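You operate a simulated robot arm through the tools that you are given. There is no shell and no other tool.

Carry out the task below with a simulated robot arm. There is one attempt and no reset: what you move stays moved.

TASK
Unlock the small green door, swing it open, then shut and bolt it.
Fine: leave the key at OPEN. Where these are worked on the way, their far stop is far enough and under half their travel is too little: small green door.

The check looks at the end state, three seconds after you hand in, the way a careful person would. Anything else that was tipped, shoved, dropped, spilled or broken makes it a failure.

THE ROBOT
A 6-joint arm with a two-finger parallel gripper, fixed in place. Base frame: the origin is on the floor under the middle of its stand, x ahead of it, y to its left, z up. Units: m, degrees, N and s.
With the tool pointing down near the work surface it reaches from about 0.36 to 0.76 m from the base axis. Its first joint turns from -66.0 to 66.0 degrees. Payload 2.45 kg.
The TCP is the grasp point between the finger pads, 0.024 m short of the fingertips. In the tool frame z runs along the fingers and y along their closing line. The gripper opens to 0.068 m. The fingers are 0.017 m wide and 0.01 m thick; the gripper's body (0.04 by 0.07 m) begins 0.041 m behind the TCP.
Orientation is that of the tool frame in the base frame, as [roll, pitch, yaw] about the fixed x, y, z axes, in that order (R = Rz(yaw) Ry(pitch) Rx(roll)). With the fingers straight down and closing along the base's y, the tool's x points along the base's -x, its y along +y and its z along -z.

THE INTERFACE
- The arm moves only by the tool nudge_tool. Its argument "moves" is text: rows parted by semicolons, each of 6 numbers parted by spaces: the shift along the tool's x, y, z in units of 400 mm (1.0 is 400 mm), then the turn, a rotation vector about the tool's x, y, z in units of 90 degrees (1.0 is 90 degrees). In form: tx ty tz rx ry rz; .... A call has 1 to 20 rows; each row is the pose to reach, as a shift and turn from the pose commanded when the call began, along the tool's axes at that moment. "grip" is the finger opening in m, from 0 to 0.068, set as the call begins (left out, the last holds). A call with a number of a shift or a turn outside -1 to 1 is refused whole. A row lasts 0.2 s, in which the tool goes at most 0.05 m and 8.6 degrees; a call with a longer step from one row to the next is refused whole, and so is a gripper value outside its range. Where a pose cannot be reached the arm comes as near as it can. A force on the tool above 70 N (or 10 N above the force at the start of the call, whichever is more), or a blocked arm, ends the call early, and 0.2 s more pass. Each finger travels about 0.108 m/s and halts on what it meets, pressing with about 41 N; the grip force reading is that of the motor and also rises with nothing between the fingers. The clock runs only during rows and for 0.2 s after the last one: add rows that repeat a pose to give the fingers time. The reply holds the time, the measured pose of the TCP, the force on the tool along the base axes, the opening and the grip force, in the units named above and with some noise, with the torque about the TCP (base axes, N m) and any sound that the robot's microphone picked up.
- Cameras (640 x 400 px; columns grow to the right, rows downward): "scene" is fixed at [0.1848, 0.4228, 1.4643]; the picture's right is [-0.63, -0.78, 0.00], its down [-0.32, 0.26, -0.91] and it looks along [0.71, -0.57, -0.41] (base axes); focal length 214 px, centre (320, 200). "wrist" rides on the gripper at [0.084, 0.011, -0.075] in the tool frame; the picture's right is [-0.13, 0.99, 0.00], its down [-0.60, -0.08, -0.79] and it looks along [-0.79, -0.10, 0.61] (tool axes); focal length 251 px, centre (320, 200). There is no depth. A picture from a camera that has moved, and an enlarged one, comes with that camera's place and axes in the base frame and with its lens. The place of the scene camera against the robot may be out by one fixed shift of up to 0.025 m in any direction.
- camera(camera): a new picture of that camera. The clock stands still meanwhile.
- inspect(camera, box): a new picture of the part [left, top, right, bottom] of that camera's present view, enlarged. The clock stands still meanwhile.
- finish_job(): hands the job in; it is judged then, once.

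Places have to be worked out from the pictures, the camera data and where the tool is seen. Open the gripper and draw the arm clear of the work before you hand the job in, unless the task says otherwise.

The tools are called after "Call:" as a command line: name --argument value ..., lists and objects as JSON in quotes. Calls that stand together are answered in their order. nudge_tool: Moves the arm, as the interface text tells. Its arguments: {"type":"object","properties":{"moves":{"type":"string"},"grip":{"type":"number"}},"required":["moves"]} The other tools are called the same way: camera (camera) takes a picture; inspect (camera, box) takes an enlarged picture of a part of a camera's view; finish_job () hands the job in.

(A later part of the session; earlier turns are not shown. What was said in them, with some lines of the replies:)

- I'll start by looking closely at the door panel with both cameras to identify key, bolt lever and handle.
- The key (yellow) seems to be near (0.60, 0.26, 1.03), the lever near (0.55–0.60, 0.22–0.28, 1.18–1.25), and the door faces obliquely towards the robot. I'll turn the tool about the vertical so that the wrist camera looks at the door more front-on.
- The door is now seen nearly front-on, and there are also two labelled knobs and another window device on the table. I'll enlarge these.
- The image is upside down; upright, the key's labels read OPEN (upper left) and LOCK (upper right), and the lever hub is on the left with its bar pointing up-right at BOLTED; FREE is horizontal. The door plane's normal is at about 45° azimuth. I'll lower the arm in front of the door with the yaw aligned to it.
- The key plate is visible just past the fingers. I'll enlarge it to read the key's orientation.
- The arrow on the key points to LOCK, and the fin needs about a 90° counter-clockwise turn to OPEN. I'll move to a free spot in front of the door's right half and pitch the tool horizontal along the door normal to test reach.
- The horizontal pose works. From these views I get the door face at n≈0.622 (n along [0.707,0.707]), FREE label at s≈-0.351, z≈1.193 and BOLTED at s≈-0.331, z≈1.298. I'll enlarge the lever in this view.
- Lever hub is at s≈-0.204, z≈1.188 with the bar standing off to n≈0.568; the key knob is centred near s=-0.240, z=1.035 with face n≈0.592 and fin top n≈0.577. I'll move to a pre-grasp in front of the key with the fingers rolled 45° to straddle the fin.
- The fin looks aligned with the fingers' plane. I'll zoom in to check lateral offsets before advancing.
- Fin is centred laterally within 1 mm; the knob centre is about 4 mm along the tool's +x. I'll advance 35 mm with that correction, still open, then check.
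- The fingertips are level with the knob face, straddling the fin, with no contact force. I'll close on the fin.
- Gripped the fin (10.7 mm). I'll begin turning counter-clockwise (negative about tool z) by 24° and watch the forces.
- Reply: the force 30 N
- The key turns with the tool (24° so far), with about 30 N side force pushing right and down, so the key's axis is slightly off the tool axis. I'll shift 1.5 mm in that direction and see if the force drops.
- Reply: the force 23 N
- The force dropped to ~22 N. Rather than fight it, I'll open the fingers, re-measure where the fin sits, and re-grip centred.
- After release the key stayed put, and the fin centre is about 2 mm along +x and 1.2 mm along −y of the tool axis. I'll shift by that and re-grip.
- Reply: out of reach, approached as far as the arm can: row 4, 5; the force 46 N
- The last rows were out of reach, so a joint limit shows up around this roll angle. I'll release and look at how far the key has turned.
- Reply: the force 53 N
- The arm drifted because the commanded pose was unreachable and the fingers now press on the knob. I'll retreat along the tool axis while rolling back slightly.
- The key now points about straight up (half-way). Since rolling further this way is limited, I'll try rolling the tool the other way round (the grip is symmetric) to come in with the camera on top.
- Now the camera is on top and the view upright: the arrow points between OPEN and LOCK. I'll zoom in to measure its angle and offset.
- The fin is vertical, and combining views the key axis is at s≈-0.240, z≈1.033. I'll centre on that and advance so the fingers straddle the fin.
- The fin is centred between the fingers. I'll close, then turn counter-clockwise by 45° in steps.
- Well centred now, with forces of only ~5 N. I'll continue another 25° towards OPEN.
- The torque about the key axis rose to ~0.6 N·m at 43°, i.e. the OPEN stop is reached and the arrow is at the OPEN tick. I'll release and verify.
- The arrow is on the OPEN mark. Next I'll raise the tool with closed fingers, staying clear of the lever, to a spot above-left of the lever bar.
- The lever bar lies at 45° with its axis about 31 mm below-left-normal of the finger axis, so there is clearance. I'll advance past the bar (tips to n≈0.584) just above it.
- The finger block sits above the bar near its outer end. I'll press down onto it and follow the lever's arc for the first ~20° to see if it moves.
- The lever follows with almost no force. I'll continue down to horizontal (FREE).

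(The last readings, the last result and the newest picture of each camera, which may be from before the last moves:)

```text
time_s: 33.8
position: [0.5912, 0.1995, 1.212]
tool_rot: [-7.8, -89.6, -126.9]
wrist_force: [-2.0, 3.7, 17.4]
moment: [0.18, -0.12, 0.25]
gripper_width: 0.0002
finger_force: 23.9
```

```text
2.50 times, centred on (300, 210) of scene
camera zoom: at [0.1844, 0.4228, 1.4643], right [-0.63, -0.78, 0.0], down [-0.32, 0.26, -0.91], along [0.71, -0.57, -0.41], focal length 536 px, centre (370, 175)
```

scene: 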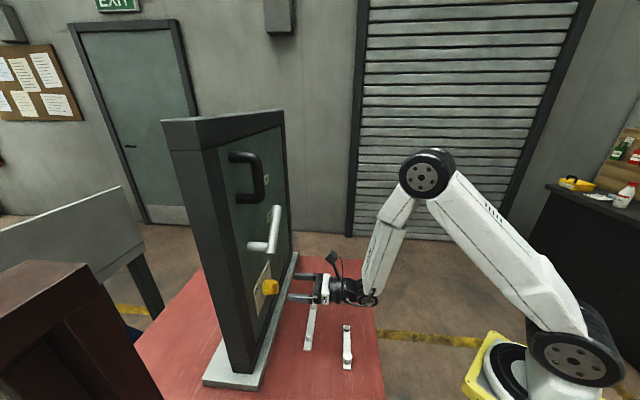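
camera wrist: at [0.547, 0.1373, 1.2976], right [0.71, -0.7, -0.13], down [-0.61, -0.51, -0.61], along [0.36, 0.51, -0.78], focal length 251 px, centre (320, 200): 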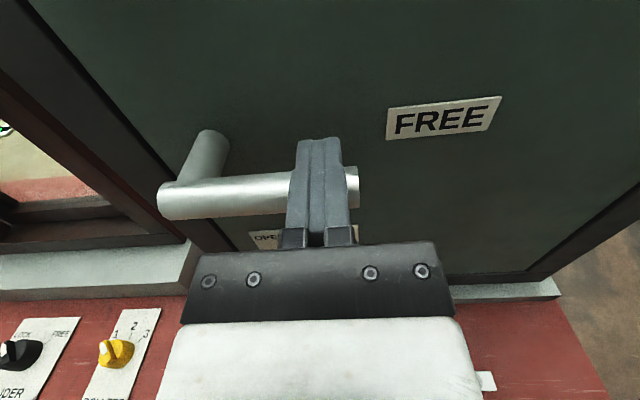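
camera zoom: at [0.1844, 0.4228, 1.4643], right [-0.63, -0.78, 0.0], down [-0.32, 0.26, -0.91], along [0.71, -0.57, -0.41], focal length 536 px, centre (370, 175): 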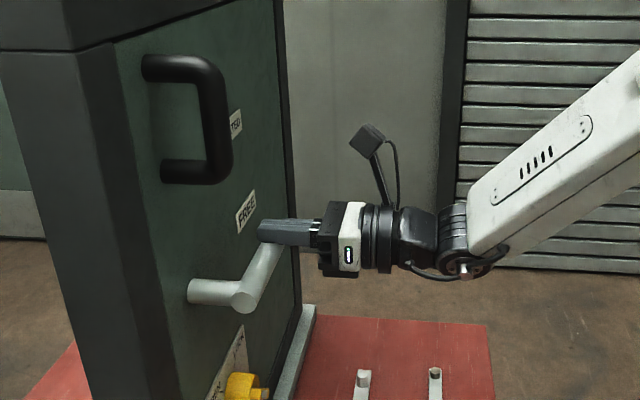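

The lever is horizontal at FREE, with 17 N now resisting (its stop). I'll lift off, retreat and move up to look at the handle.

Call:
nudge_tool --moves "0.025 0 0 0 0 0; 0.025 0 -0.1 0 0 0; 0.025 0 -0.2 0 0 0; 0.025 0 -0.2725 0 0 0; 0.13 -0.07 -0.2725 0 0 0; 0.235 -0.14 -0.2725 0 0 0; 0.3325 -0.205 -0.2725 0 0 0; 0.3325 -0.205 -0.2725 0 0 0"

Call:
camera --camera "wrist"

Call:
inspect --camera "scene" --box '[160, 100, 400, 290]'

```text
refused: row 5 steps farther than a row can; nothing moved
```

```text
taken
camera wrist: at [0.547, 0.1373, 1.2976], right [0.71, -0.7, -0.13], down [-0.61, -0.51, -0.61], along [0.36, 0.51, -0.78], focal length 251 px, centre (320, 200)
```

wrist: 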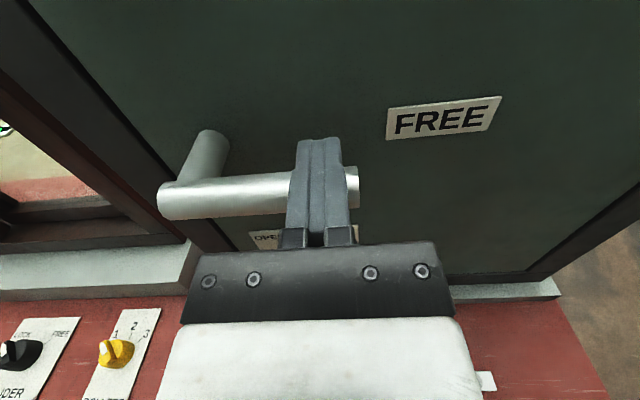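

```text
2.11 times, centred on (280, 195) of scene
camera zoom: at [0.1844, 0.4228, 1.4643], right [-0.63, -0.78, 0.0], down [-0.32, 0.26, -0.91], along [0.71, -0.57, -0.41], focal length 452 px, centre (404, 210)
```

zoom: 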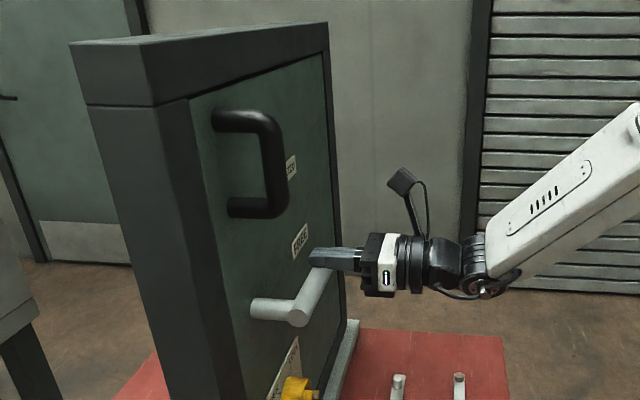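

A row was too long, so nothing moved; I'll resend the same path with smaller steps.

Call:
nudge_tool --moves "0.025 0 0 0 0 0; 0.025 0 -0.09 0 0 0; 0.025 0 -0.18 0 0 0; 0.025 0 -0.2725 0 0 0; 0.1 -0.05 -0.2725 0 0 0; 0.18 -0.1 -0.2725 0 0 0; 0.26 -0.155 -0.2725 0 0 0; 0.3325 -0.205 -0.2725 0 0 0; 0.3325 -0.205 -0.2725 0 0 0"

Call:
camera --camera "wrist"

Call:
inspect --camera "scene" --box '[160, 100, 400, 290]'

```text
time_s: 35.8
position: [0.475, 0.1835, 1.3351]
tool_rot: [-122.1, -89.8, -12.7]
wrist_force: [0.3, 0.3, -0.3]
moment: [0.0, 0.01, 0.01]
gripper_width: 0.0
finger_force: 23.3
out of reach, approached as far as the arm can: row 8, 9
```

```text
taken
camera wrist: at [0.4312, 0.1219, 1.4208], right [0.7, -0.7, -0.13], down [-0.62, -0.51, -0.6], along [0.35, 0.51, -0.79], focal length 251 px, centre (320, 200)
```

wrist: 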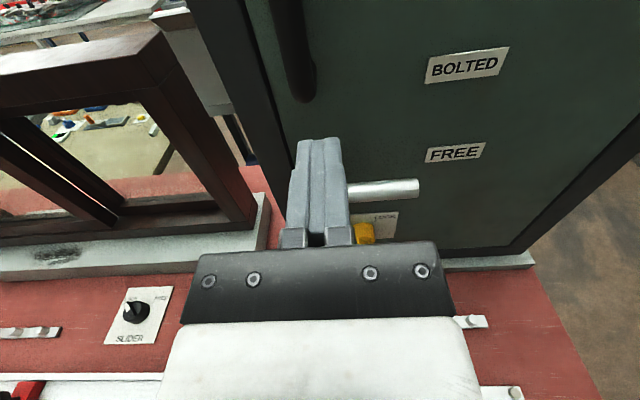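

```text
2.11 times, centred on (280, 195) of scene
camera zoom: at [0.1848, 0.4228, 1.4643], right [-0.63, -0.78, 0.0], down [-0.32, 0.26, -0.91], along [0.71, -0.57, -0.41], focal length 452 px, centre (404, 210)
```

zoom: 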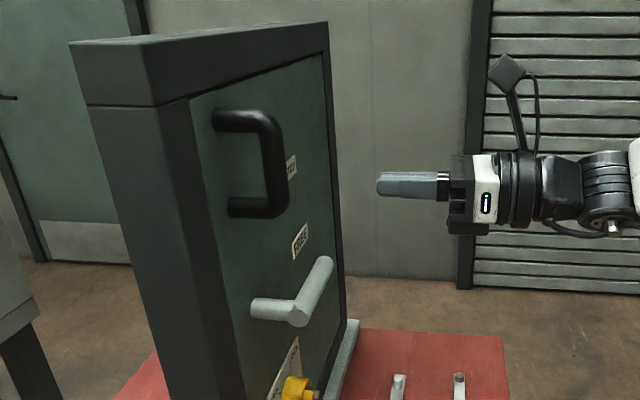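

Close enough; the handle's lower part is visible. I'll zoom on the handle in both views.

Call:
inspect --camera "wrist" --box '[230, 0, 390, 110]'

Call:
inspect --camera "scene" --box '[220, 130, 300, 220]'

```text
3.64 times, centred on (310, 55) of wrist
camera zoom: at [0.4312, 0.1219, 1.4208], right [0.7, -0.7, -0.13], down [-0.62, -0.51, -0.6], along [0.35, 0.51, -0.79], focal length 914 px, centre (356, 727)
```

zoom: 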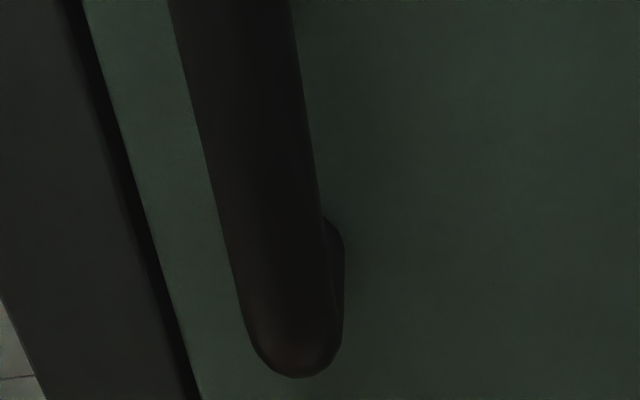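

```text
4.44 times, centred on (260, 175) of scene
camera zoom: at [0.1848, 0.4228, 1.4643], right [-0.63, -0.78, 0.0], down [-0.32, 0.26, -0.91], along [0.71, -0.57, -0.41], focal length 953 px, centre (587, 311)
```

zoom: 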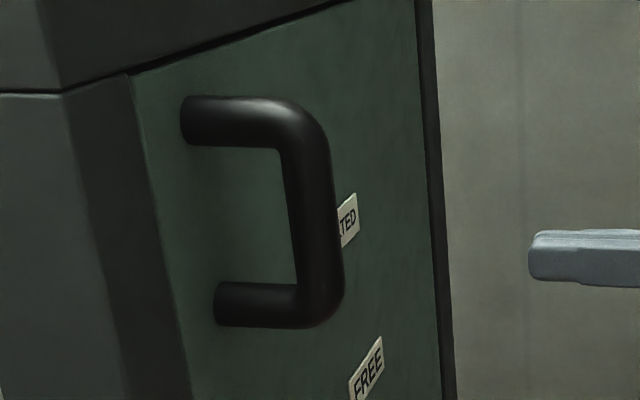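

Handle bar: s≈-0.191, n≈0.580, z from 1.304 to 1.382, diameter ≈21 mm. I'll open the gripper, align at z≈1.343, and approach most of the way, then check alignment.

Call:
nudge_tool --moves "0.01 -0.019 0 0 0 0; 0.02 -0.0378 0 0 0 0; 0.02 -0.0378 0.05 0 0 0; 0.02 -0.0378 0.1 0 0 0; 0.02 -0.0378 0.15 0 0 0; 0.02 -0.0378 0.15 0 0 0" --grip 0.068

Call:
camera --camera "wrist"

Call:
inspect --camera "scene" --box '[190, 100, 370, 230]'

```text
time_s: 37.2
position: [0.5069, 0.2382, 1.3415]
tool_rot: [-130.2, -89.9, -4.6]
wrist_force: [-0.1, -0.2, -0.1]
moment: [0.03, -0.02, 0.0]
gripper_width: 0.0682
finger_force: 0.1
out of reach, approached as far as the arm can: row 1, 2
```

```text
taken
camera wrist: at [0.4636, 0.1757, 1.4274], right [0.7, -0.7, -0.13], down [-0.62, -0.51, -0.6], along [0.35, 0.5, -0.79], focal length 251 px, centre (320, 200)
```

wrist: 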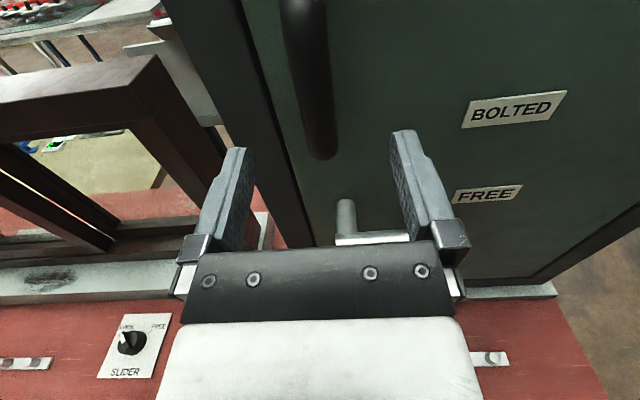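

```text
3.08 times, centred on (280, 165) of scene
camera zoom: at [0.1848, 0.4228, 1.4643], right [-0.63, -0.78, 0.0], down [-0.32, 0.26, -0.91], along [0.71, -0.57, -0.41], focal length 660 px, centre (443, 308)
```

zoom: 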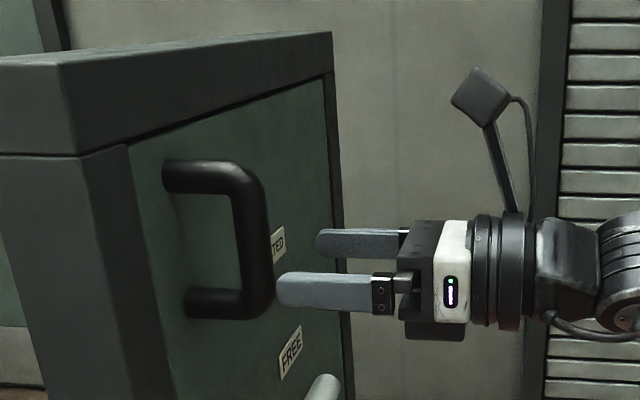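

Aligned: the bar is centred between the fingers and at mid-height of the handle. I'll advance 51 mm and close on the bar.

Call:
nudge_tool --moves "0 0 0.05 0 0 0; 0 0 0.1 0 0 0; 0 0 0.1278 0 0 0; 0 0 0.1278 0 0 0"

Call:
nudge_tool --moves "0 0 0 0 0 0; 0 0 0 0 0 0; 0 0 0 0 0 0" --grip 0.0

Call:
camera --camera "wrist"

Call:
inspect --camera "scene" --box '[190, 100, 370, 230]'

```text
time_s: 38.2
position: [0.5421, 0.2754, 1.3419]
tool_rot: [-128.0, -89.8, -6.8]
wrist_force: [-0.7, -0.2, -0.9]
moment: [0.01, -0.03, -0.02]
gripper_width: 0.0678
finger_force: 0.0
```

```text
time_s: 39.0
position: [0.5429, 0.2737, 1.3409]
tool_rot: [-133.5, -89.9, -1.1]
wrist_force: [-0.9, 0.2, -0.5]
moment: [0.0, -0.13, 0.06]
gripper_width: 0.0196
finger_force: 37.3
```

```text
taken
camera wrist: at [0.4985, 0.2122, 1.4273], right [0.7, -0.7, -0.13], down [-0.62, -0.51, -0.6], along [0.35, 0.5, -0.79], focal length 251 px, centre (320, 200)
```

wrist: 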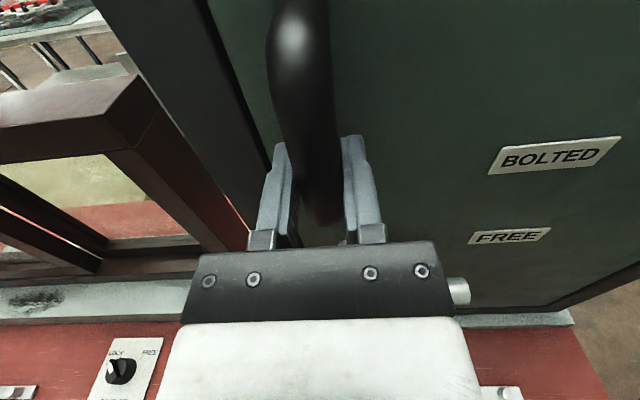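

```text
3.08 times, centred on (280, 165) of scene
camera zoom: at [0.1848, 0.4229, 1.4642], right [-0.63, -0.78, 0.0], down [-0.32, 0.26, -0.91], along [0.71, -0.57, -0.41], focal length 660 px, centre (443, 308)
```

zoom: 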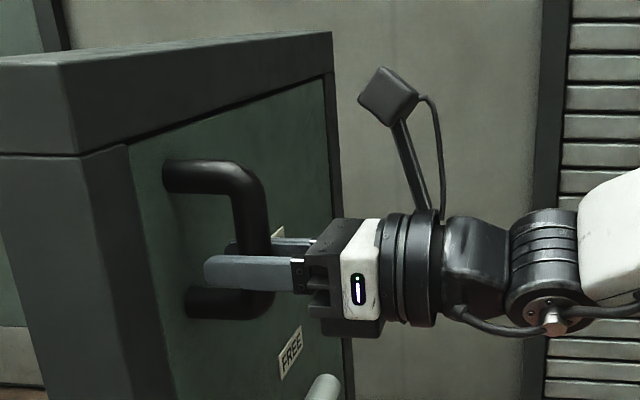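

Gripped the bar (19.6 mm). I'll pull gently about 2 cm along the expected arc to test that the door is free.

Call:
nudge_tool --moves "0 0.003 -0.02 0.005 0 0; 0 0.0065 -0.04 0.01 0 0; 0 0.0108 -0.059 0.015 0 0; 0 0.0108 -0.059 0.015 0 0"

Call:
camera --camera "scene"

```text
time_s: 40.0
position: [0.5289, 0.254, 1.342]
tool_rot: [-68.9, -90.0, -64.3]
wrist_force: [-14.9, 10.6, 2.3]
moment: [0.24, -0.37, 0.17]
gripper_width: 0.0197
finger_force: 37.3
```

```text
taken
```

scene: 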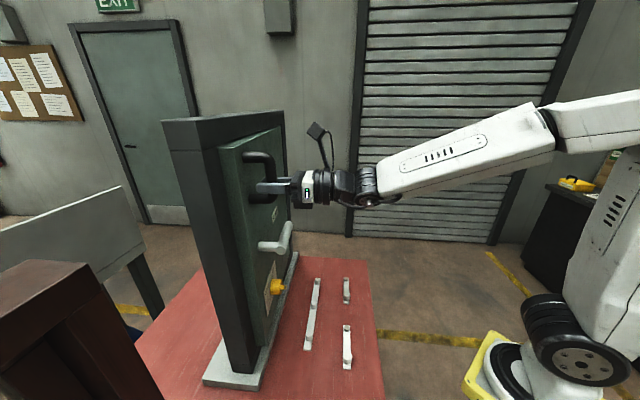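

The door is opening. The 18 N sideways force tells me the hinge is closer to the bar's plane than assumed, so I'll adjust the arc (hinge near s≈-0.53, n≈0.60) and continue to about 19°.

Call:
nudge_tool --moves "0 0.0065 -0.0728 0.0185 0 0; 0 0.024 -0.145 0.037 0 0; 0 0.0478 -0.2153 0.0556 0 0; 0 0.0478 -0.2153 0.0556 0 0"

```text
time_s: 41.0
position: [0.4902, 0.1764, 1.3421]
tool_rot: [-113.8, -89.7, -15.3]
wrist_force: [44.3, -16.3, 6.8]
moment: [-0.39, -0.24, -0.03]
gripper_width: 0.0201
finger_force: 37.0
```

The two measured points fit a circle with the hinge at s≈-0.542, n≈0.624 (radius 0.355). I'll follow that arc to 30° and check forces.

Call:
nudge_tool --moves "0 0.028 -0.0238 0.0128 0 0; 0 0.0593 -0.0948 0.0294 0 0; 0 0.0965 -0.1625 0.0461 0 0; 0 0.0965 -0.1625 0.0461 0 0"

Call:
camera --camera "scene"

Call:
camera --camera "wrist"

```text
time_s: 42.0
position: [0.4738, 0.1065, 1.3417]
tool_rot: [-137.7, -89.8, 13.9]
wrist_force: [-40.5, 6.8, -6.3]
moment: [-0.02, -0.46, 0.25]
gripper_width: 0.0199
finger_force: 37.2
```

```text
taken
```

scene: 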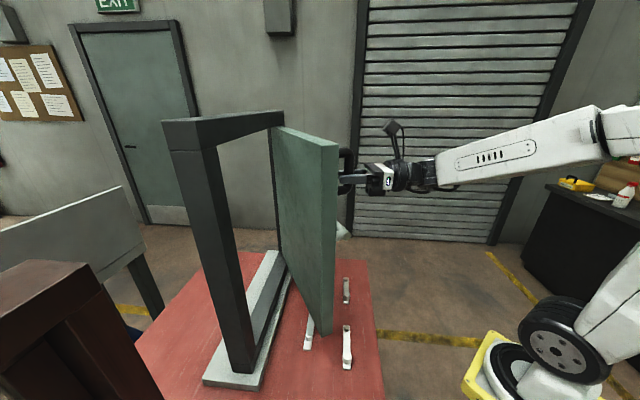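

```text
taken
camera wrist: at [0.4412, 0.0369, 1.4271], right [0.82, -0.55, -0.13], down [-0.51, -0.62, -0.6], along [0.25, 0.56, -0.79], focal length 251 px, centre (320, 200)
```

wrist: 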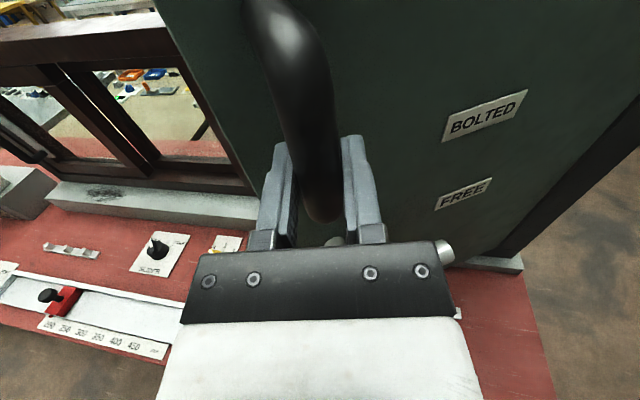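

The door is about 30° open with ~40 N radial outward force on the tool. I'll make a small corrective shift (5 mm outward) to see how the force responds.

Call:
nudge_tool --moves "0 -0.0112 -0.0055 0 0 0; 0 -0.0112 -0.0055 0 0 0"

```text
time_s: 42.6
position: [0.4719, 0.1031, 1.3409]
tool_rot: [-123.0, -89.7, -1.6]
wrist_force: [3.1, -1.0, -8.3]
moment: [-0.3, -0.27, -0.18]
gripper_width: 0.0196
finger_force: 37.2
```

That nulled the force, giving a good reference point at (s,n)=(-0.261, 0.407), α≈31°. I'll continue along the refined arc to about α=45°.

Call:
nudge_tool --moves "0 0.0323 -0.057 0.0167 0 0; 0 0.0753 -0.12 0.0333 0 0; 0 0.1235 -0.179 0.05 0 0; 0 0.1235 -0.179 0.05 0 0"

```text
time_s: 43.6
position: [0.472, 0.0164, 1.3422]
tool_rot: [-124.4, -89.8, 4.4]
wrist_force: [20.6, 3.0, -7.3]
moment: [-0.55, -0.24, -0.14]
gripper_width: 0.0201
finger_force: 37.0
```

Position tracks well; the force is ~21 N inward, so I tighten the radius slightly and continue to about α=63°.

Call:
nudge_tool --moves "0 0.0518 -0.0488 0.0167 0 0; 0 0.1038 -0.0975 0.0333 0 0; 0 0.1598 -0.1418 0.05 0 0; 0 0.1598 -0.1418 0.05 0 0"

Call:
camera --camera "scene"

Call:
camera --camera "wrist"

```text
time_s: 44.6
position: [0.4959, -0.0643, 1.3419]
tool_rot: [-109.3, -89.8, -5.9]
wrist_force: [-38.1, -13.1, -11.2]
moment: [-0.21, -0.67, 0.16]
gripper_width: 0.02
finger_force: 37.9
```

```text
taken
```

scene: 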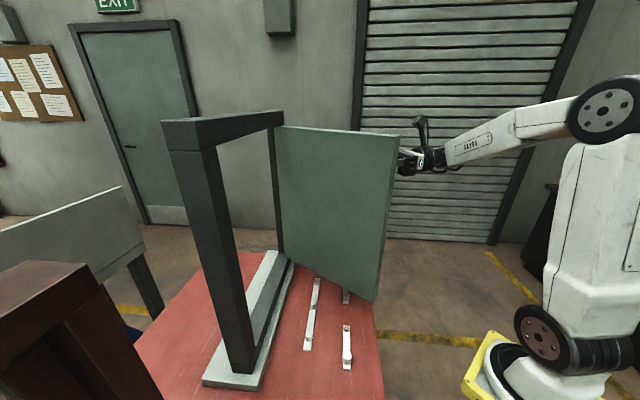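

```text
taken
camera wrist: at [0.474, -0.1374, 1.428], right [0.9, -0.42, -0.13], down [-0.41, -0.68, -0.6], along [0.16, 0.6, -0.79], focal length 251 px, centre (320, 200)
```

wrist: 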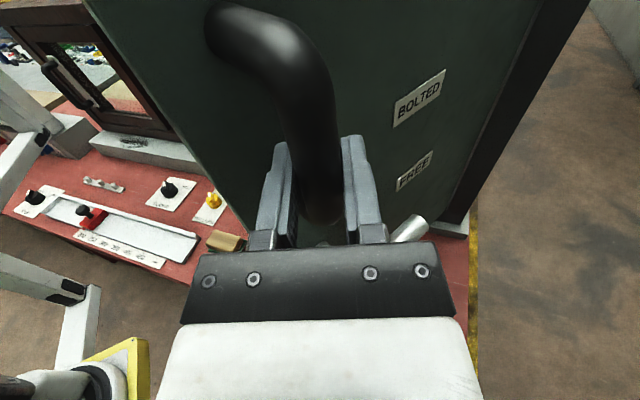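

The door is about 61° open; the hinge fit is now s≈-0.526, n≈0.616. I'll continue to about α=75°.

Call:
nudge_tool --moves "0 0.0433 -0.055 0.0167 0 0; 0 0.104 -0.0968 0.0333 0 0; 0 0.168 -0.1335 0.05 0 0; 0 0.168 -0.1335 0.05 0 0"

```text
time_s: 45.6
position: [0.5354, -0.1404, 1.3424]
tool_rot: [-118.6, -90.0, 7.8]
wrist_force: [11.7, 8.9, 11.8]
moment: [0.38, -0.76, -0.08]
gripper_width: 0.0196
finger_force: 37.7
```

About 75° now with low force. I'll continue to about 90°, watching for the stop.

Call:
nudge_tool --moves "0 0.0723 -0.0288 0.0167 0 0; 0 0.1395 -0.059 0.0333 0 0; 0 0.2093 -0.0835 0.05 0 0; 0 0.2093 -0.0835 0.05 0 0"

Call:
camera --camera "scene"

Call:
camera --camera "wrist"

```text
time_s: 46.4
position: [0.58, -0.1881, 1.3415]
tool_rot: [-110.1, -89.6, 5.9]
wrist_force: [-53.8, 23.7, -8.0]
moment: [-0.2, -0.67, 0.0]
gripper_width: 0.0195
finger_force: 38.2
stopped in row 3: the force on the tool passed its limit at 89 N (the readings are from after the stop); the commanded pose is now the measured one
```

```text
taken
```

scene: 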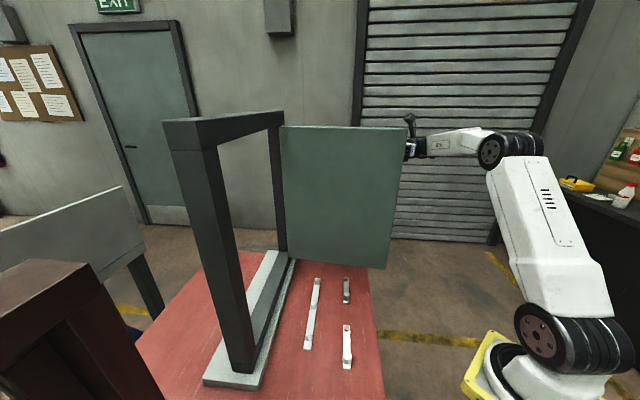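

```text
taken
camera wrist: at [0.5739, -0.263, 1.4275], right [0.96, -0.24, -0.14], down [-0.28, -0.75, -0.6], along [0.04, 0.61, -0.79], focal length 251 px, centre (320, 200)
```

wrist: 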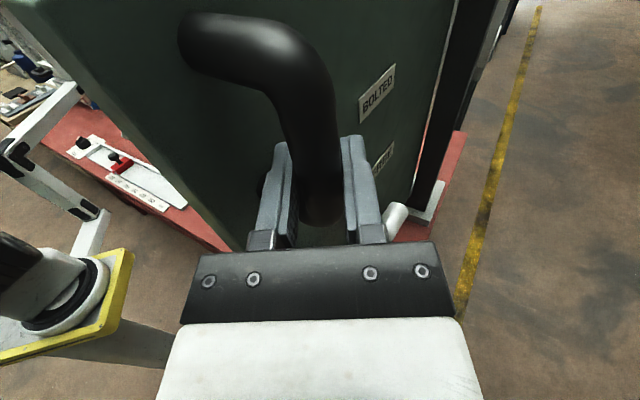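

The door hit its far stop at roughly 87° (force limit tripped at the stop) – fully open. Now I reverse along the measured arc to close it, first back to about 61°.

Call:
nudge_tool --moves "0 -0.0748 0.0428 -0.04 0 0; 0 -0.1375 0.0878 -0.0767 0 0; 0 -0.2098 0.1575 -0.102 0 0; 0 -0.2805 0.2475 -0.1267 0 0; 0 -0.2805 0.2475 -0.1267 0 0"

```text
time_s: 47.5
position: [0.5023, -0.0653, 1.3417]
tool_rot: [-105.4, -89.5, -11.0]
wrist_force: [-37.9, -15.9, -6.3]
moment: [-0.16, -0.67, -0.07]
gripper_width: 0.0199
finger_force: 37.6
```

I'm slightly inside the arc (41 N outward). I'll include that correction and continue closing to about 46°.

Call:
nudge_tool --moves "0 -0.0863 0.0438 -0.0222 0 0; 0 -0.1253 0.0868 -0.0333 0 0; 0 -0.166 0.1405 -0.0478 0 0; 0 -0.166 0.1405 -0.0478 0 0"

```text
time_s: 48.5
position: [0.4723, 0.016, 1.3427]
tool_rot: [-127.1, -89.5, 6.0]
wrist_force: [45.4, 5.5, 4.5]
moment: [0.02, -0.78, 0.06]
gripper_width: 0.0198
finger_force: 37.0
```

Tracking well (46°), now 46 N inward, so I correct outward bias and continue closing to about 25°.

Call:
nudge_tool --moves "0 -0.0493 0.0938 -0.0244 0 0; 0 -0.1 0.1958 -0.0478 0 0; 0 -0.133 0.2828 -0.07 0 0; 0 -0.133 0.2828 -0.07 0 0"

```text
time_s: 49.5
position: [0.4784, 0.1408, 1.3414]
tool_rot: [-115.8, -89.7, -11.3]
wrist_force: [-11.6, 2.2, 6.4]
moment: [0.15, -0.63, 0.09]
gripper_width: 0.0197
finger_force: 37.2
```

Low force at about 25°. I'll continue to nearly shut (about 4°).

Call:
nudge_tool --moves "0 -0.033 0.0875 -0.0222 0 0; 0 -0.062 0.1935 -0.0467 0 0; 0 -0.0723 0.3005 -0.0744 0 0; 0 -0.0723 0.3005 -0.0744 0 0"

```text
time_s: 50.5
position: [0.5279, 0.2544, 1.3416]
tool_rot: [-143.5, -89.6, 9.7]
wrist_force: [-18.2, 13.0, 3.0]
moment: [-0.11, -0.33, 0.17]
gripper_width: 0.0196
finger_force: 37.4
```

Nearly shut. I'll close the last 2.4 cm plus a slight press to seat the door.

Call:
nudge_tool --moves "0 -0.007 0.03 -0.005 0 0; 0 -0.0135 0.0595 -0.01 0 0; 0 -0.0135 0.067 -0.01 0 0; 0 -0.0135 0.067 -0.01 0 0"

Call:
camera --camera "scene"

Call:
inspect --camera "scene" --box '[160, 100, 340, 220]'

```text
time_s: 51.5
position: [0.5427, 0.275, 1.3426]
tool_rot: [-137.2, -89.6, 2.4]
wrist_force: [-35.9, -7.6, 2.5]
moment: [-0.07, -0.21, 0.05]
gripper_width: 0.0199
finger_force: 36.9
```

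```text
taken
```

scene: 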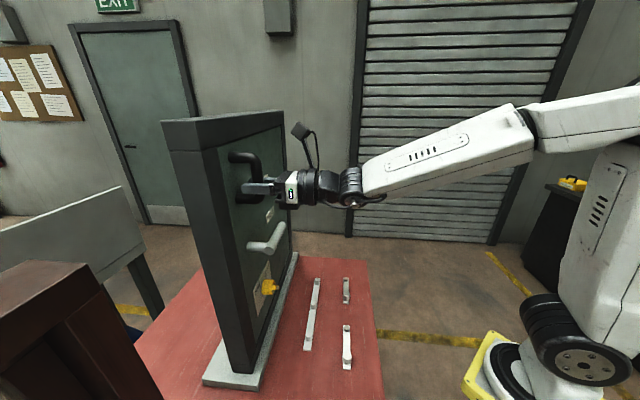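

```text
3.33 times, centred on (250, 160) of scene
camera zoom: at [0.1833, 0.4225, 1.4646], right [-0.63, -0.78, 0.0], down [-0.32, 0.26, -0.91], along [0.71, -0.57, -0.41], focal length 715 px, centre (553, 333)
```

zoom: 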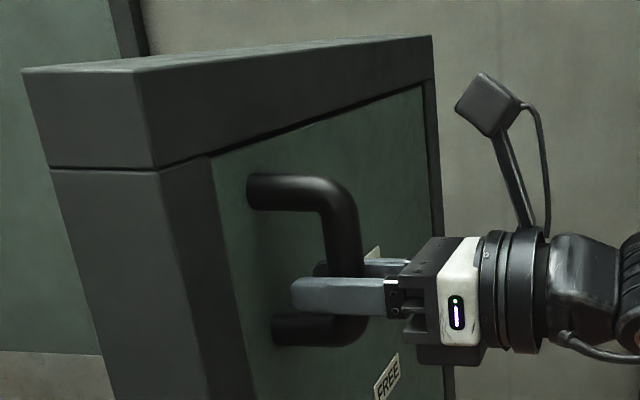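

The door is shut (pressing against its stop with ~31 N). I'll release the handle and back off.

Call:
nudge_tool --moves "0 0 0 0 0 0; 0 0 0 0 0 0; 0 0 0 0 0 0; 0 0 -0.06 0 0 0; 0 0 -0.12 0 0 0; 0 0 -0.18 0 0 0; 0 0 -0.18 0 0 0" --grip 0.068

Call:
camera --camera "wrist"

Call:
inspect --camera "scene" --box '[160, 100, 400, 290]'

```text
time_s: 53.1
position: [0.4956, 0.225, 1.3414]
tool_rot: [-135.4, -89.4, 0.7]
wrist_force: [0.2, 0.0, -0.5]
moment: [0.03, -0.02, -0.02]
gripper_width: 0.068
finger_force: 0.1
```

```text
taken
camera wrist: at [0.452, 0.1633, 1.4279], right [0.7, -0.7, -0.14], down [-0.62, -0.51, -0.6], along [0.35, 0.5, -0.79], focal length 251 px, centre (320, 200)
```

wrist: 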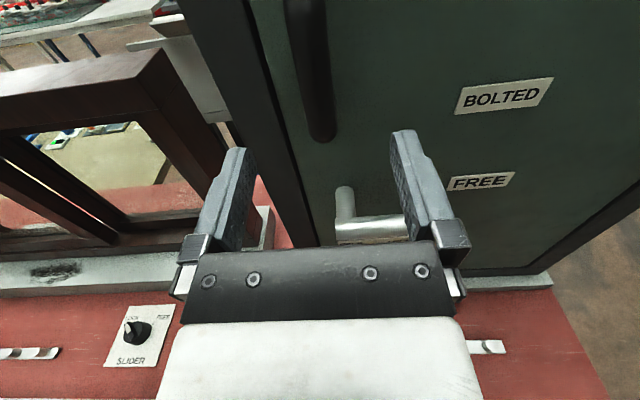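

```text
2.11 times, centred on (280, 195) of scene
camera zoom: at [0.1848, 0.4228, 1.4643], right [-0.63, -0.78, 0.0], down [-0.32, 0.26, -0.91], along [0.71, -0.57, -0.41], focal length 452 px, centre (404, 210)
```

zoom: 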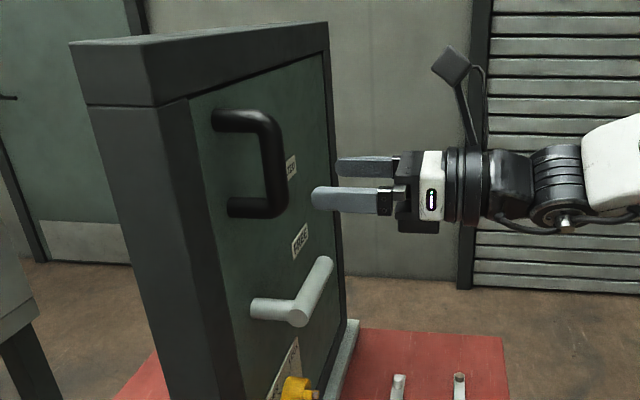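

The door is closed just as before and the lever is at FREE. I'll close the fingers and move to just below the lever bar, in front of it.

Call:
nudge_tool --moves "0 0.02 -0.024 0 0 0; -0.08 0.06 -0.024 0 0 0; -0.16 0.1 -0.024 0 0 0; -0.24 0.14 -0.024 0 0 0; -0.32 0.18 -0.024 0 0 0; -0.4 0.219 -0.024 0 0 0; -0.466 0.219 -0.024 0 0 0; -0.466 0.219 -0.024 0 0 0" --grip 0.0

Call:
camera --camera "wrist"

Call:
inspect --camera "scene" --box '[200, 160, 360, 320]'

```text
time_s: 55.0
position: [0.5476, 0.1579, 1.1533]
tool_rot: [-131.9, -89.4, -3.0]
wrist_force: [-0.3, -0.1, 0.3]
moment: [0.0, 0.02, 0.02]
gripper_width: 0.0
finger_force: 23.9
```

```text
taken
camera wrist: at [0.5054, 0.0962, 1.24], right [0.7, -0.7, -0.14], down [-0.62, -0.51, -0.6], along [0.35, 0.5, -0.79], focal length 251 px, centre (320, 200)
```

wrist: 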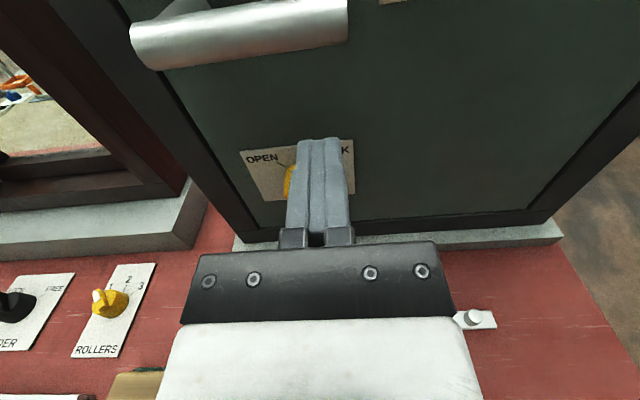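

```text
2.50 times, centred on (280, 240) of scene
camera zoom: at [0.1848, 0.4228, 1.4643], right [-0.63, -0.78, 0.0], down [-0.32, 0.26, -0.91], along [0.71, -0.57, -0.41], focal length 536 px, centre (420, 100)
```

zoom: 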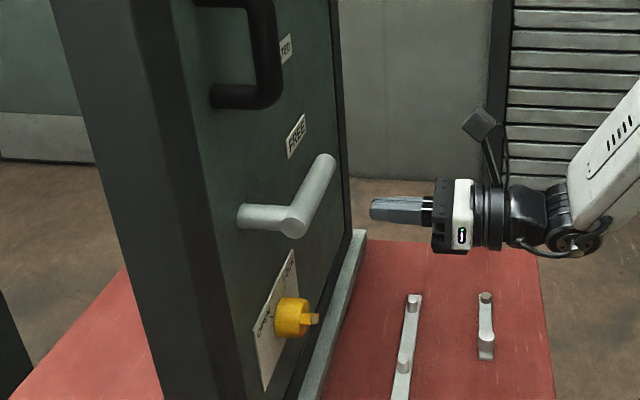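

Fingers are about 2 cm below the bar. I'll advance under it, then push up along the lever's arc for the first ~28°.

Call:
nudge_tool --moves "0 0 0.05 0 0 0; 0 0 0.1 0 0 0; 0 0 0.1525 0 0 0; 0 0 0.1525 0 0 0"

Call:
inspect --camera "scene" --box '[200, 160, 360, 320]'

```text
time_s: 56.0
position: [0.5922, 0.2007, 1.1537]
tool_rot: [-134.4, -89.6, -0.4]
wrist_force: [0.1, 0.1, -1.1]
moment: [0.01, 0.04, 0.04]
gripper_width: 0.0
finger_force: 23.3
```

```text
2.50 times, centred on (280, 240) of scene
camera zoom: at [0.1848, 0.4228, 1.4643], right [-0.63, -0.78, 0.0], down [-0.32, 0.26, -0.91], along [0.71, -0.57, -0.41], focal length 536 px, centre (420, 100)
```

zoom: 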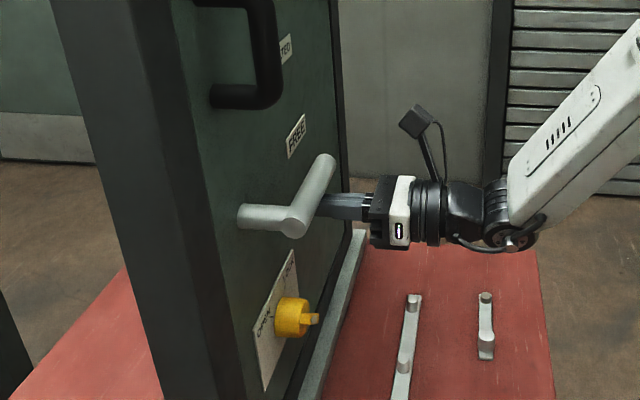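

The fingers are under the bar without contact. Now I push the lever up along its arc for the first ~28°.

Call:
nudge_tool --moves "0.0268 0 0 0 0 0; 0.0468 0 0 0 0 0; 0.0735 0.0043 0 0 0 -0.0778; 0.097 0.0058 0 0 0 -0.1556; 0.1205 0.0043 0 0 0 -0.2333; 0.1435 0 0 0 0 -0.3111"

Call:
camera --camera "wrist"

Call:
inspect --camera "scene" --box '[200, 140, 360, 300]'

```text
time_s: 57.4
position: [0.5923, 0.1989, 1.2114]
tool_rot: [90.6, -62.3, 134.5]
wrist_force: [0.0, 0.3, -0.4]
moment: [0.02, 0.02, -0.03]
gripper_width: 0.0
finger_force: 23.4
```

```text
taken
camera wrist: at [0.52, 0.1669, 1.2928], right [0.67, -0.66, 0.35], down [-0.41, -0.71, -0.57], along [0.62, 0.24, -0.75], focal length 251 px, centre (320, 200)
```

wrist: 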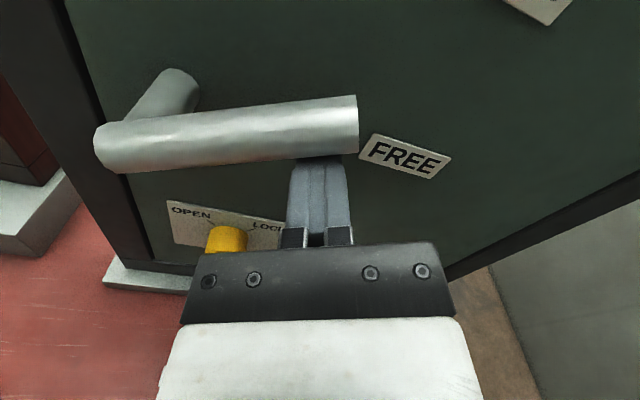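

```text
2.50 times, centred on (280, 220) of scene
camera zoom: at [0.1848, 0.4228, 1.4643], right [-0.63, -0.78, 0.0], down [-0.32, 0.26, -0.91], along [0.71, -0.57, -0.41], focal length 536 px, centre (420, 150)
```

zoom: 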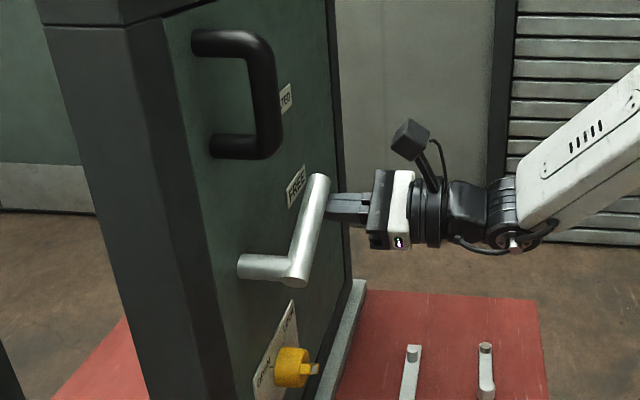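

The lever is rising freely. I'll continue up to BOLTED (45°) with a slight extra push into the stop.

Call:
nudge_tool --moves "0.023 0.0043 0 0 0 -0.0778; 0.0465 0.0058 0 0 0 -0.1556; 0.06 0.0053 0 0 0 -0.2; 0.0665 0.0045 0 0 0 -0.2222; 0.0665 0.0045 0 0 0 -0.2222"

Call:
camera --camera "wrist"

Call:
inspect --camera "scene" --box '[200, 140, 360, 300]'

```text
time_s: 58.5
position: [0.5838, 0.2067, 1.2336]
tool_rot: [90.8, -42.5, 134.5]
wrist_force: [8.7, -7.0, -9.8]
moment: [0.06, 0.01, -0.3]
gripper_width: 0.0001
finger_force: 23.5
```

```text
taken
camera wrist: at [0.4945, 0.1917, 1.3008], right [0.55, -0.54, 0.64], down [-0.29, -0.84, -0.46], along [0.79, 0.07, -0.61], focal length 251 px, centre (320, 200)
```

wrist: 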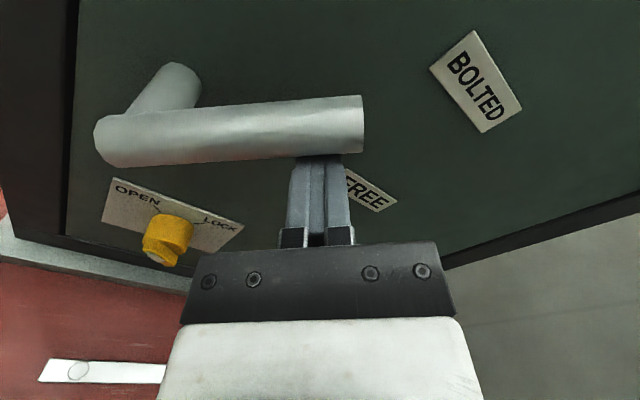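

```text
2.50 times, centred on (280, 220) of scene
camera zoom: at [0.1854, 0.4226, 1.4642], right [-0.63, -0.78, 0.0], down [-0.32, 0.26, -0.91], along [0.71, -0.57, -0.41], focal length 536 px, centre (420, 150)
```

zoom: 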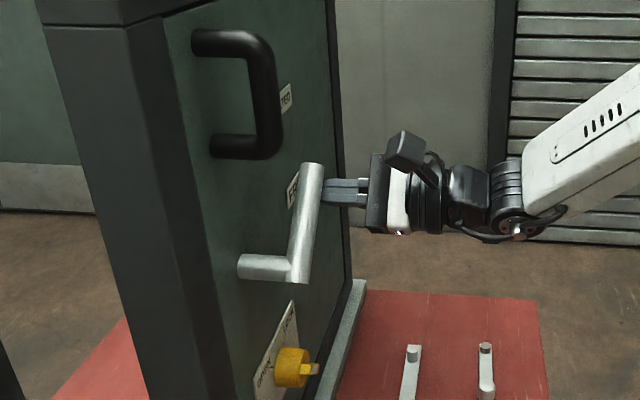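

A 15 N resistance and the lever's image position match its original BOLTED pose exactly. I'll back off slightly, retract and inspect everything.

Call:
nudge_tool --moves "-0.015 0 0 0 0 0; -0.02 0 -0.06 0 0 0; -0.02 0 -0.12 0 0 0; -0.02 0 -0.18 0 0 0; -0.02 0 -0.22 0 0 0; -0.02 0 -0.22 0 0 0"

Call:
camera --camera "wrist"

Call:
inspect --camera "scene" --box '[200, 140, 360, 300]'

Call:
camera --camera "scene"

```text
time_s: 60.0
position: [0.5285, 0.1409, 1.2303]
tool_rot: [90.5, -42.4, 134.9]
wrist_force: [0.1, -0.2, -0.5]
moment: [0.02, -0.01, -0.04]
gripper_width: 0.0
finger_force: 24.2
```

```text
taken
camera wrist: at [0.4367, 0.1252, 1.2971], right [0.55, -0.54, 0.65], down [-0.28, -0.84, -0.46], along [0.79, 0.07, -0.61], focal length 251 px, centre (320, 200)
```

wrist: 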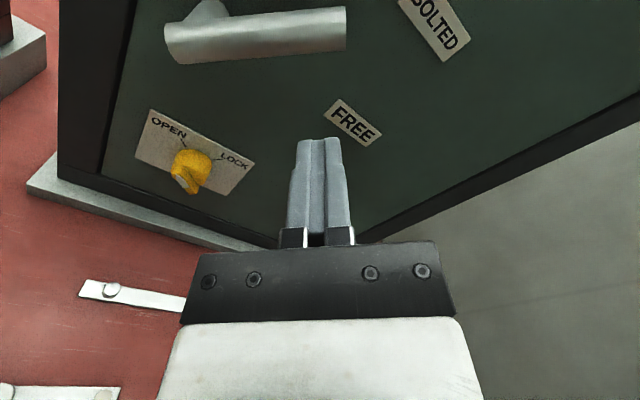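

```text
2.50 times, centred on (280, 220) of scene
camera zoom: at [0.1848, 0.4228, 1.4643], right [-0.63, -0.78, 0.0], down [-0.32, 0.26, -0.91], along [0.71, -0.57, -0.41], focal length 536 px, centre (420, 150)
```

zoom: 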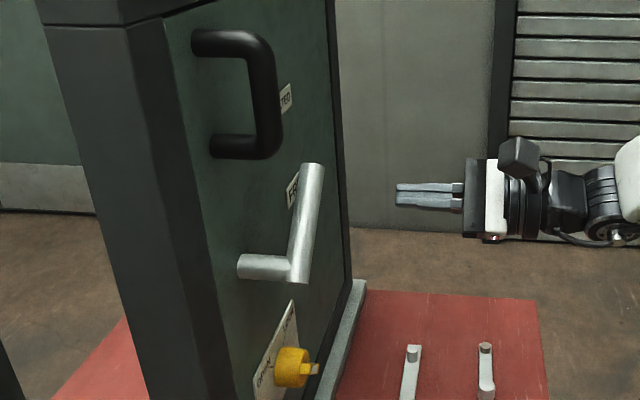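

```text
taken
```

scene: 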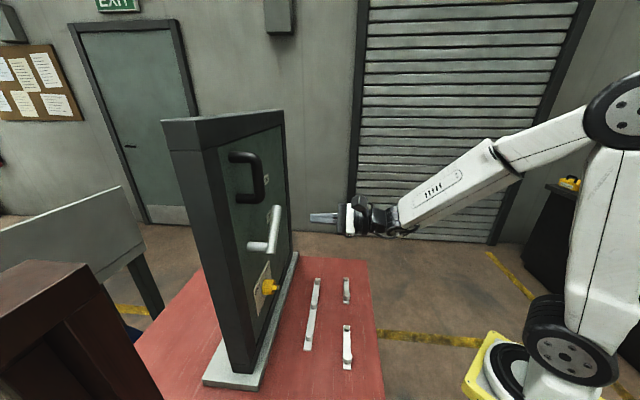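

The lever matches its original BOLTED picture and the door is flush. I'll check the key closely.

Call:
inspect --camera "wrist" --box '[130, 90, 270, 210]'

Call:
inspect --camera "scene" --box '[160, 100, 320, 200]'

```text
3.33 times, centred on (200, 150) of wrist
camera zoom: at [0.4367, 0.1252, 1.2971], right [0.55, -0.54, 0.65], down [-0.28, -0.84, -0.46], along [0.79, 0.07, -0.61], focal length 838 px, centre (720, 367)
```

zoom: 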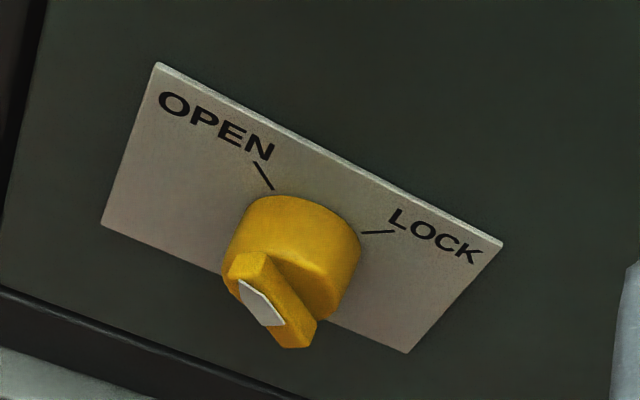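

```text
4.00 times, centred on (240, 150) of scene
camera zoom: at [0.1848, 0.4228, 1.4643], right [-0.63, -0.78, 0.0], down [-0.32, 0.26, -0.91], along [0.71, -0.57, -0.41], focal length 858 px, centre (640, 400)
```

zoom: 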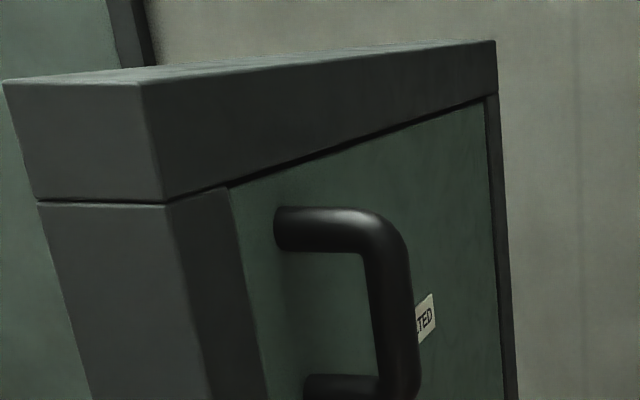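

The key points at OPEN and the door sits as at the start. I'll open the gripper, draw the arm further clear, and do a final comparison of the lever.

Call:
nudge_tool --moves "0 0 -0.06 0 0 0; -0.025 0.065 -0.125 0 0 0; -0.05 0.13 -0.125 0 0 0; -0.075 0.195 -0.125 0 0 0; -0.1 0.26 -0.125 0 0 0; -0.1 0.26 -0.125 0 0 0; -0.1 0.26 -0.125 0 0 0" --grip 0.068

Call:
inspect --camera "scene" --box '[230, 190, 310, 310]'

Call:
camera --camera "scene"

Call:
camera --camera "wrist"

```text
time_s: 61.5
position: [0.5616, 0.036, 1.2805]
tool_rot: [90.5, -42.4, 134.9]
wrist_force: [-0.4, 0.8, -0.5]
moment: [0.02, -0.02, -0.02]
gripper_width: 0.068
finger_force: 0.2
```

```text
3.33 times, centred on (270, 250) of scene
camera zoom: at [0.1848, 0.4228, 1.4643], right [-0.63, -0.78, 0.0], down [-0.32, 0.26, -0.91], along [0.71, -0.57, -0.41], focal length 715 px, centre (487, 33)
```

zoom: 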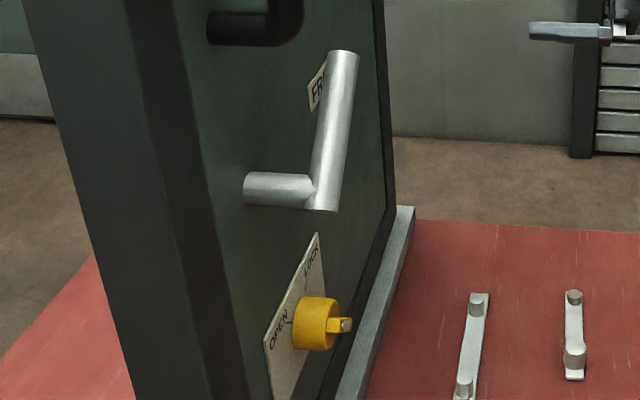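

```text
taken
```

scene: 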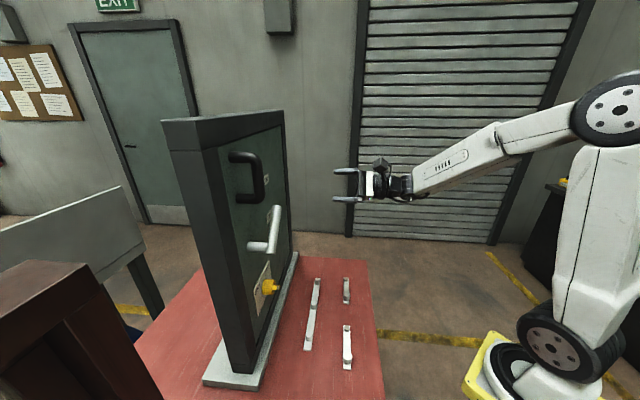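

```text
taken
camera wrist: at [0.4716, 0.0208, 1.3465], right [0.55, -0.54, 0.65], down [-0.28, -0.84, -0.46], along [0.79, 0.07, -0.61], focal length 251 px, centre (320, 200)
```

wrist: 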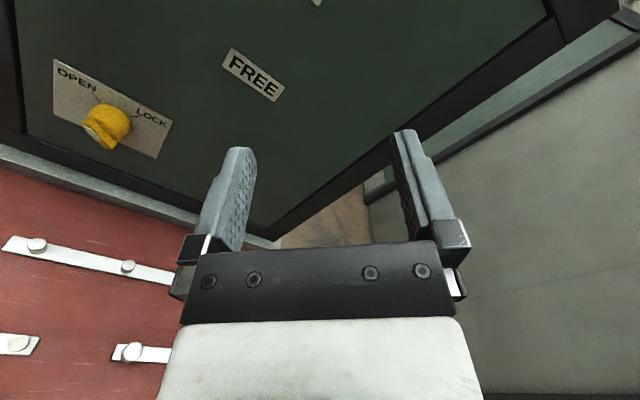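

The lever sits exactly where it was when bolted at the start. The door is shut, the key is at OPEN, the gripper is open and the arm is clear, so I'm handing the job in.

Call:
finish_job

```text
The job is handed in.
```

The job is handed in. The small green door was unlocked, swung fully open, then shut and bolted, and nothing else on the table looks disturbed in the final pictures.

- **Key:** turned from LOCK to its stop at OPEN and left there, as you allowed. The arrow lines up with the OPEN mark in the last close-up.
- **Bolt lever:** moved down to FREE to let the door open, then pushed back up to its stop. It matches its starting BOLTED position in the scene picture.
- **Door:** pulled open until it hit its far stop at about 87°. The force reading passed the 70 N limit there (89 N) and ended that move. I then closed it along the same path and pressed it against its frame, and it looks the same as at the start.
- **Arm:** gripper open and drawn clear of the door.

While turning the key I ran into a joint limit partway round, which pushed the fingers against the knob with about 50 N for a moment. I backed off, came in with the tool rolled the other way and finished the turn at low force. The key and its plate look undamaged.
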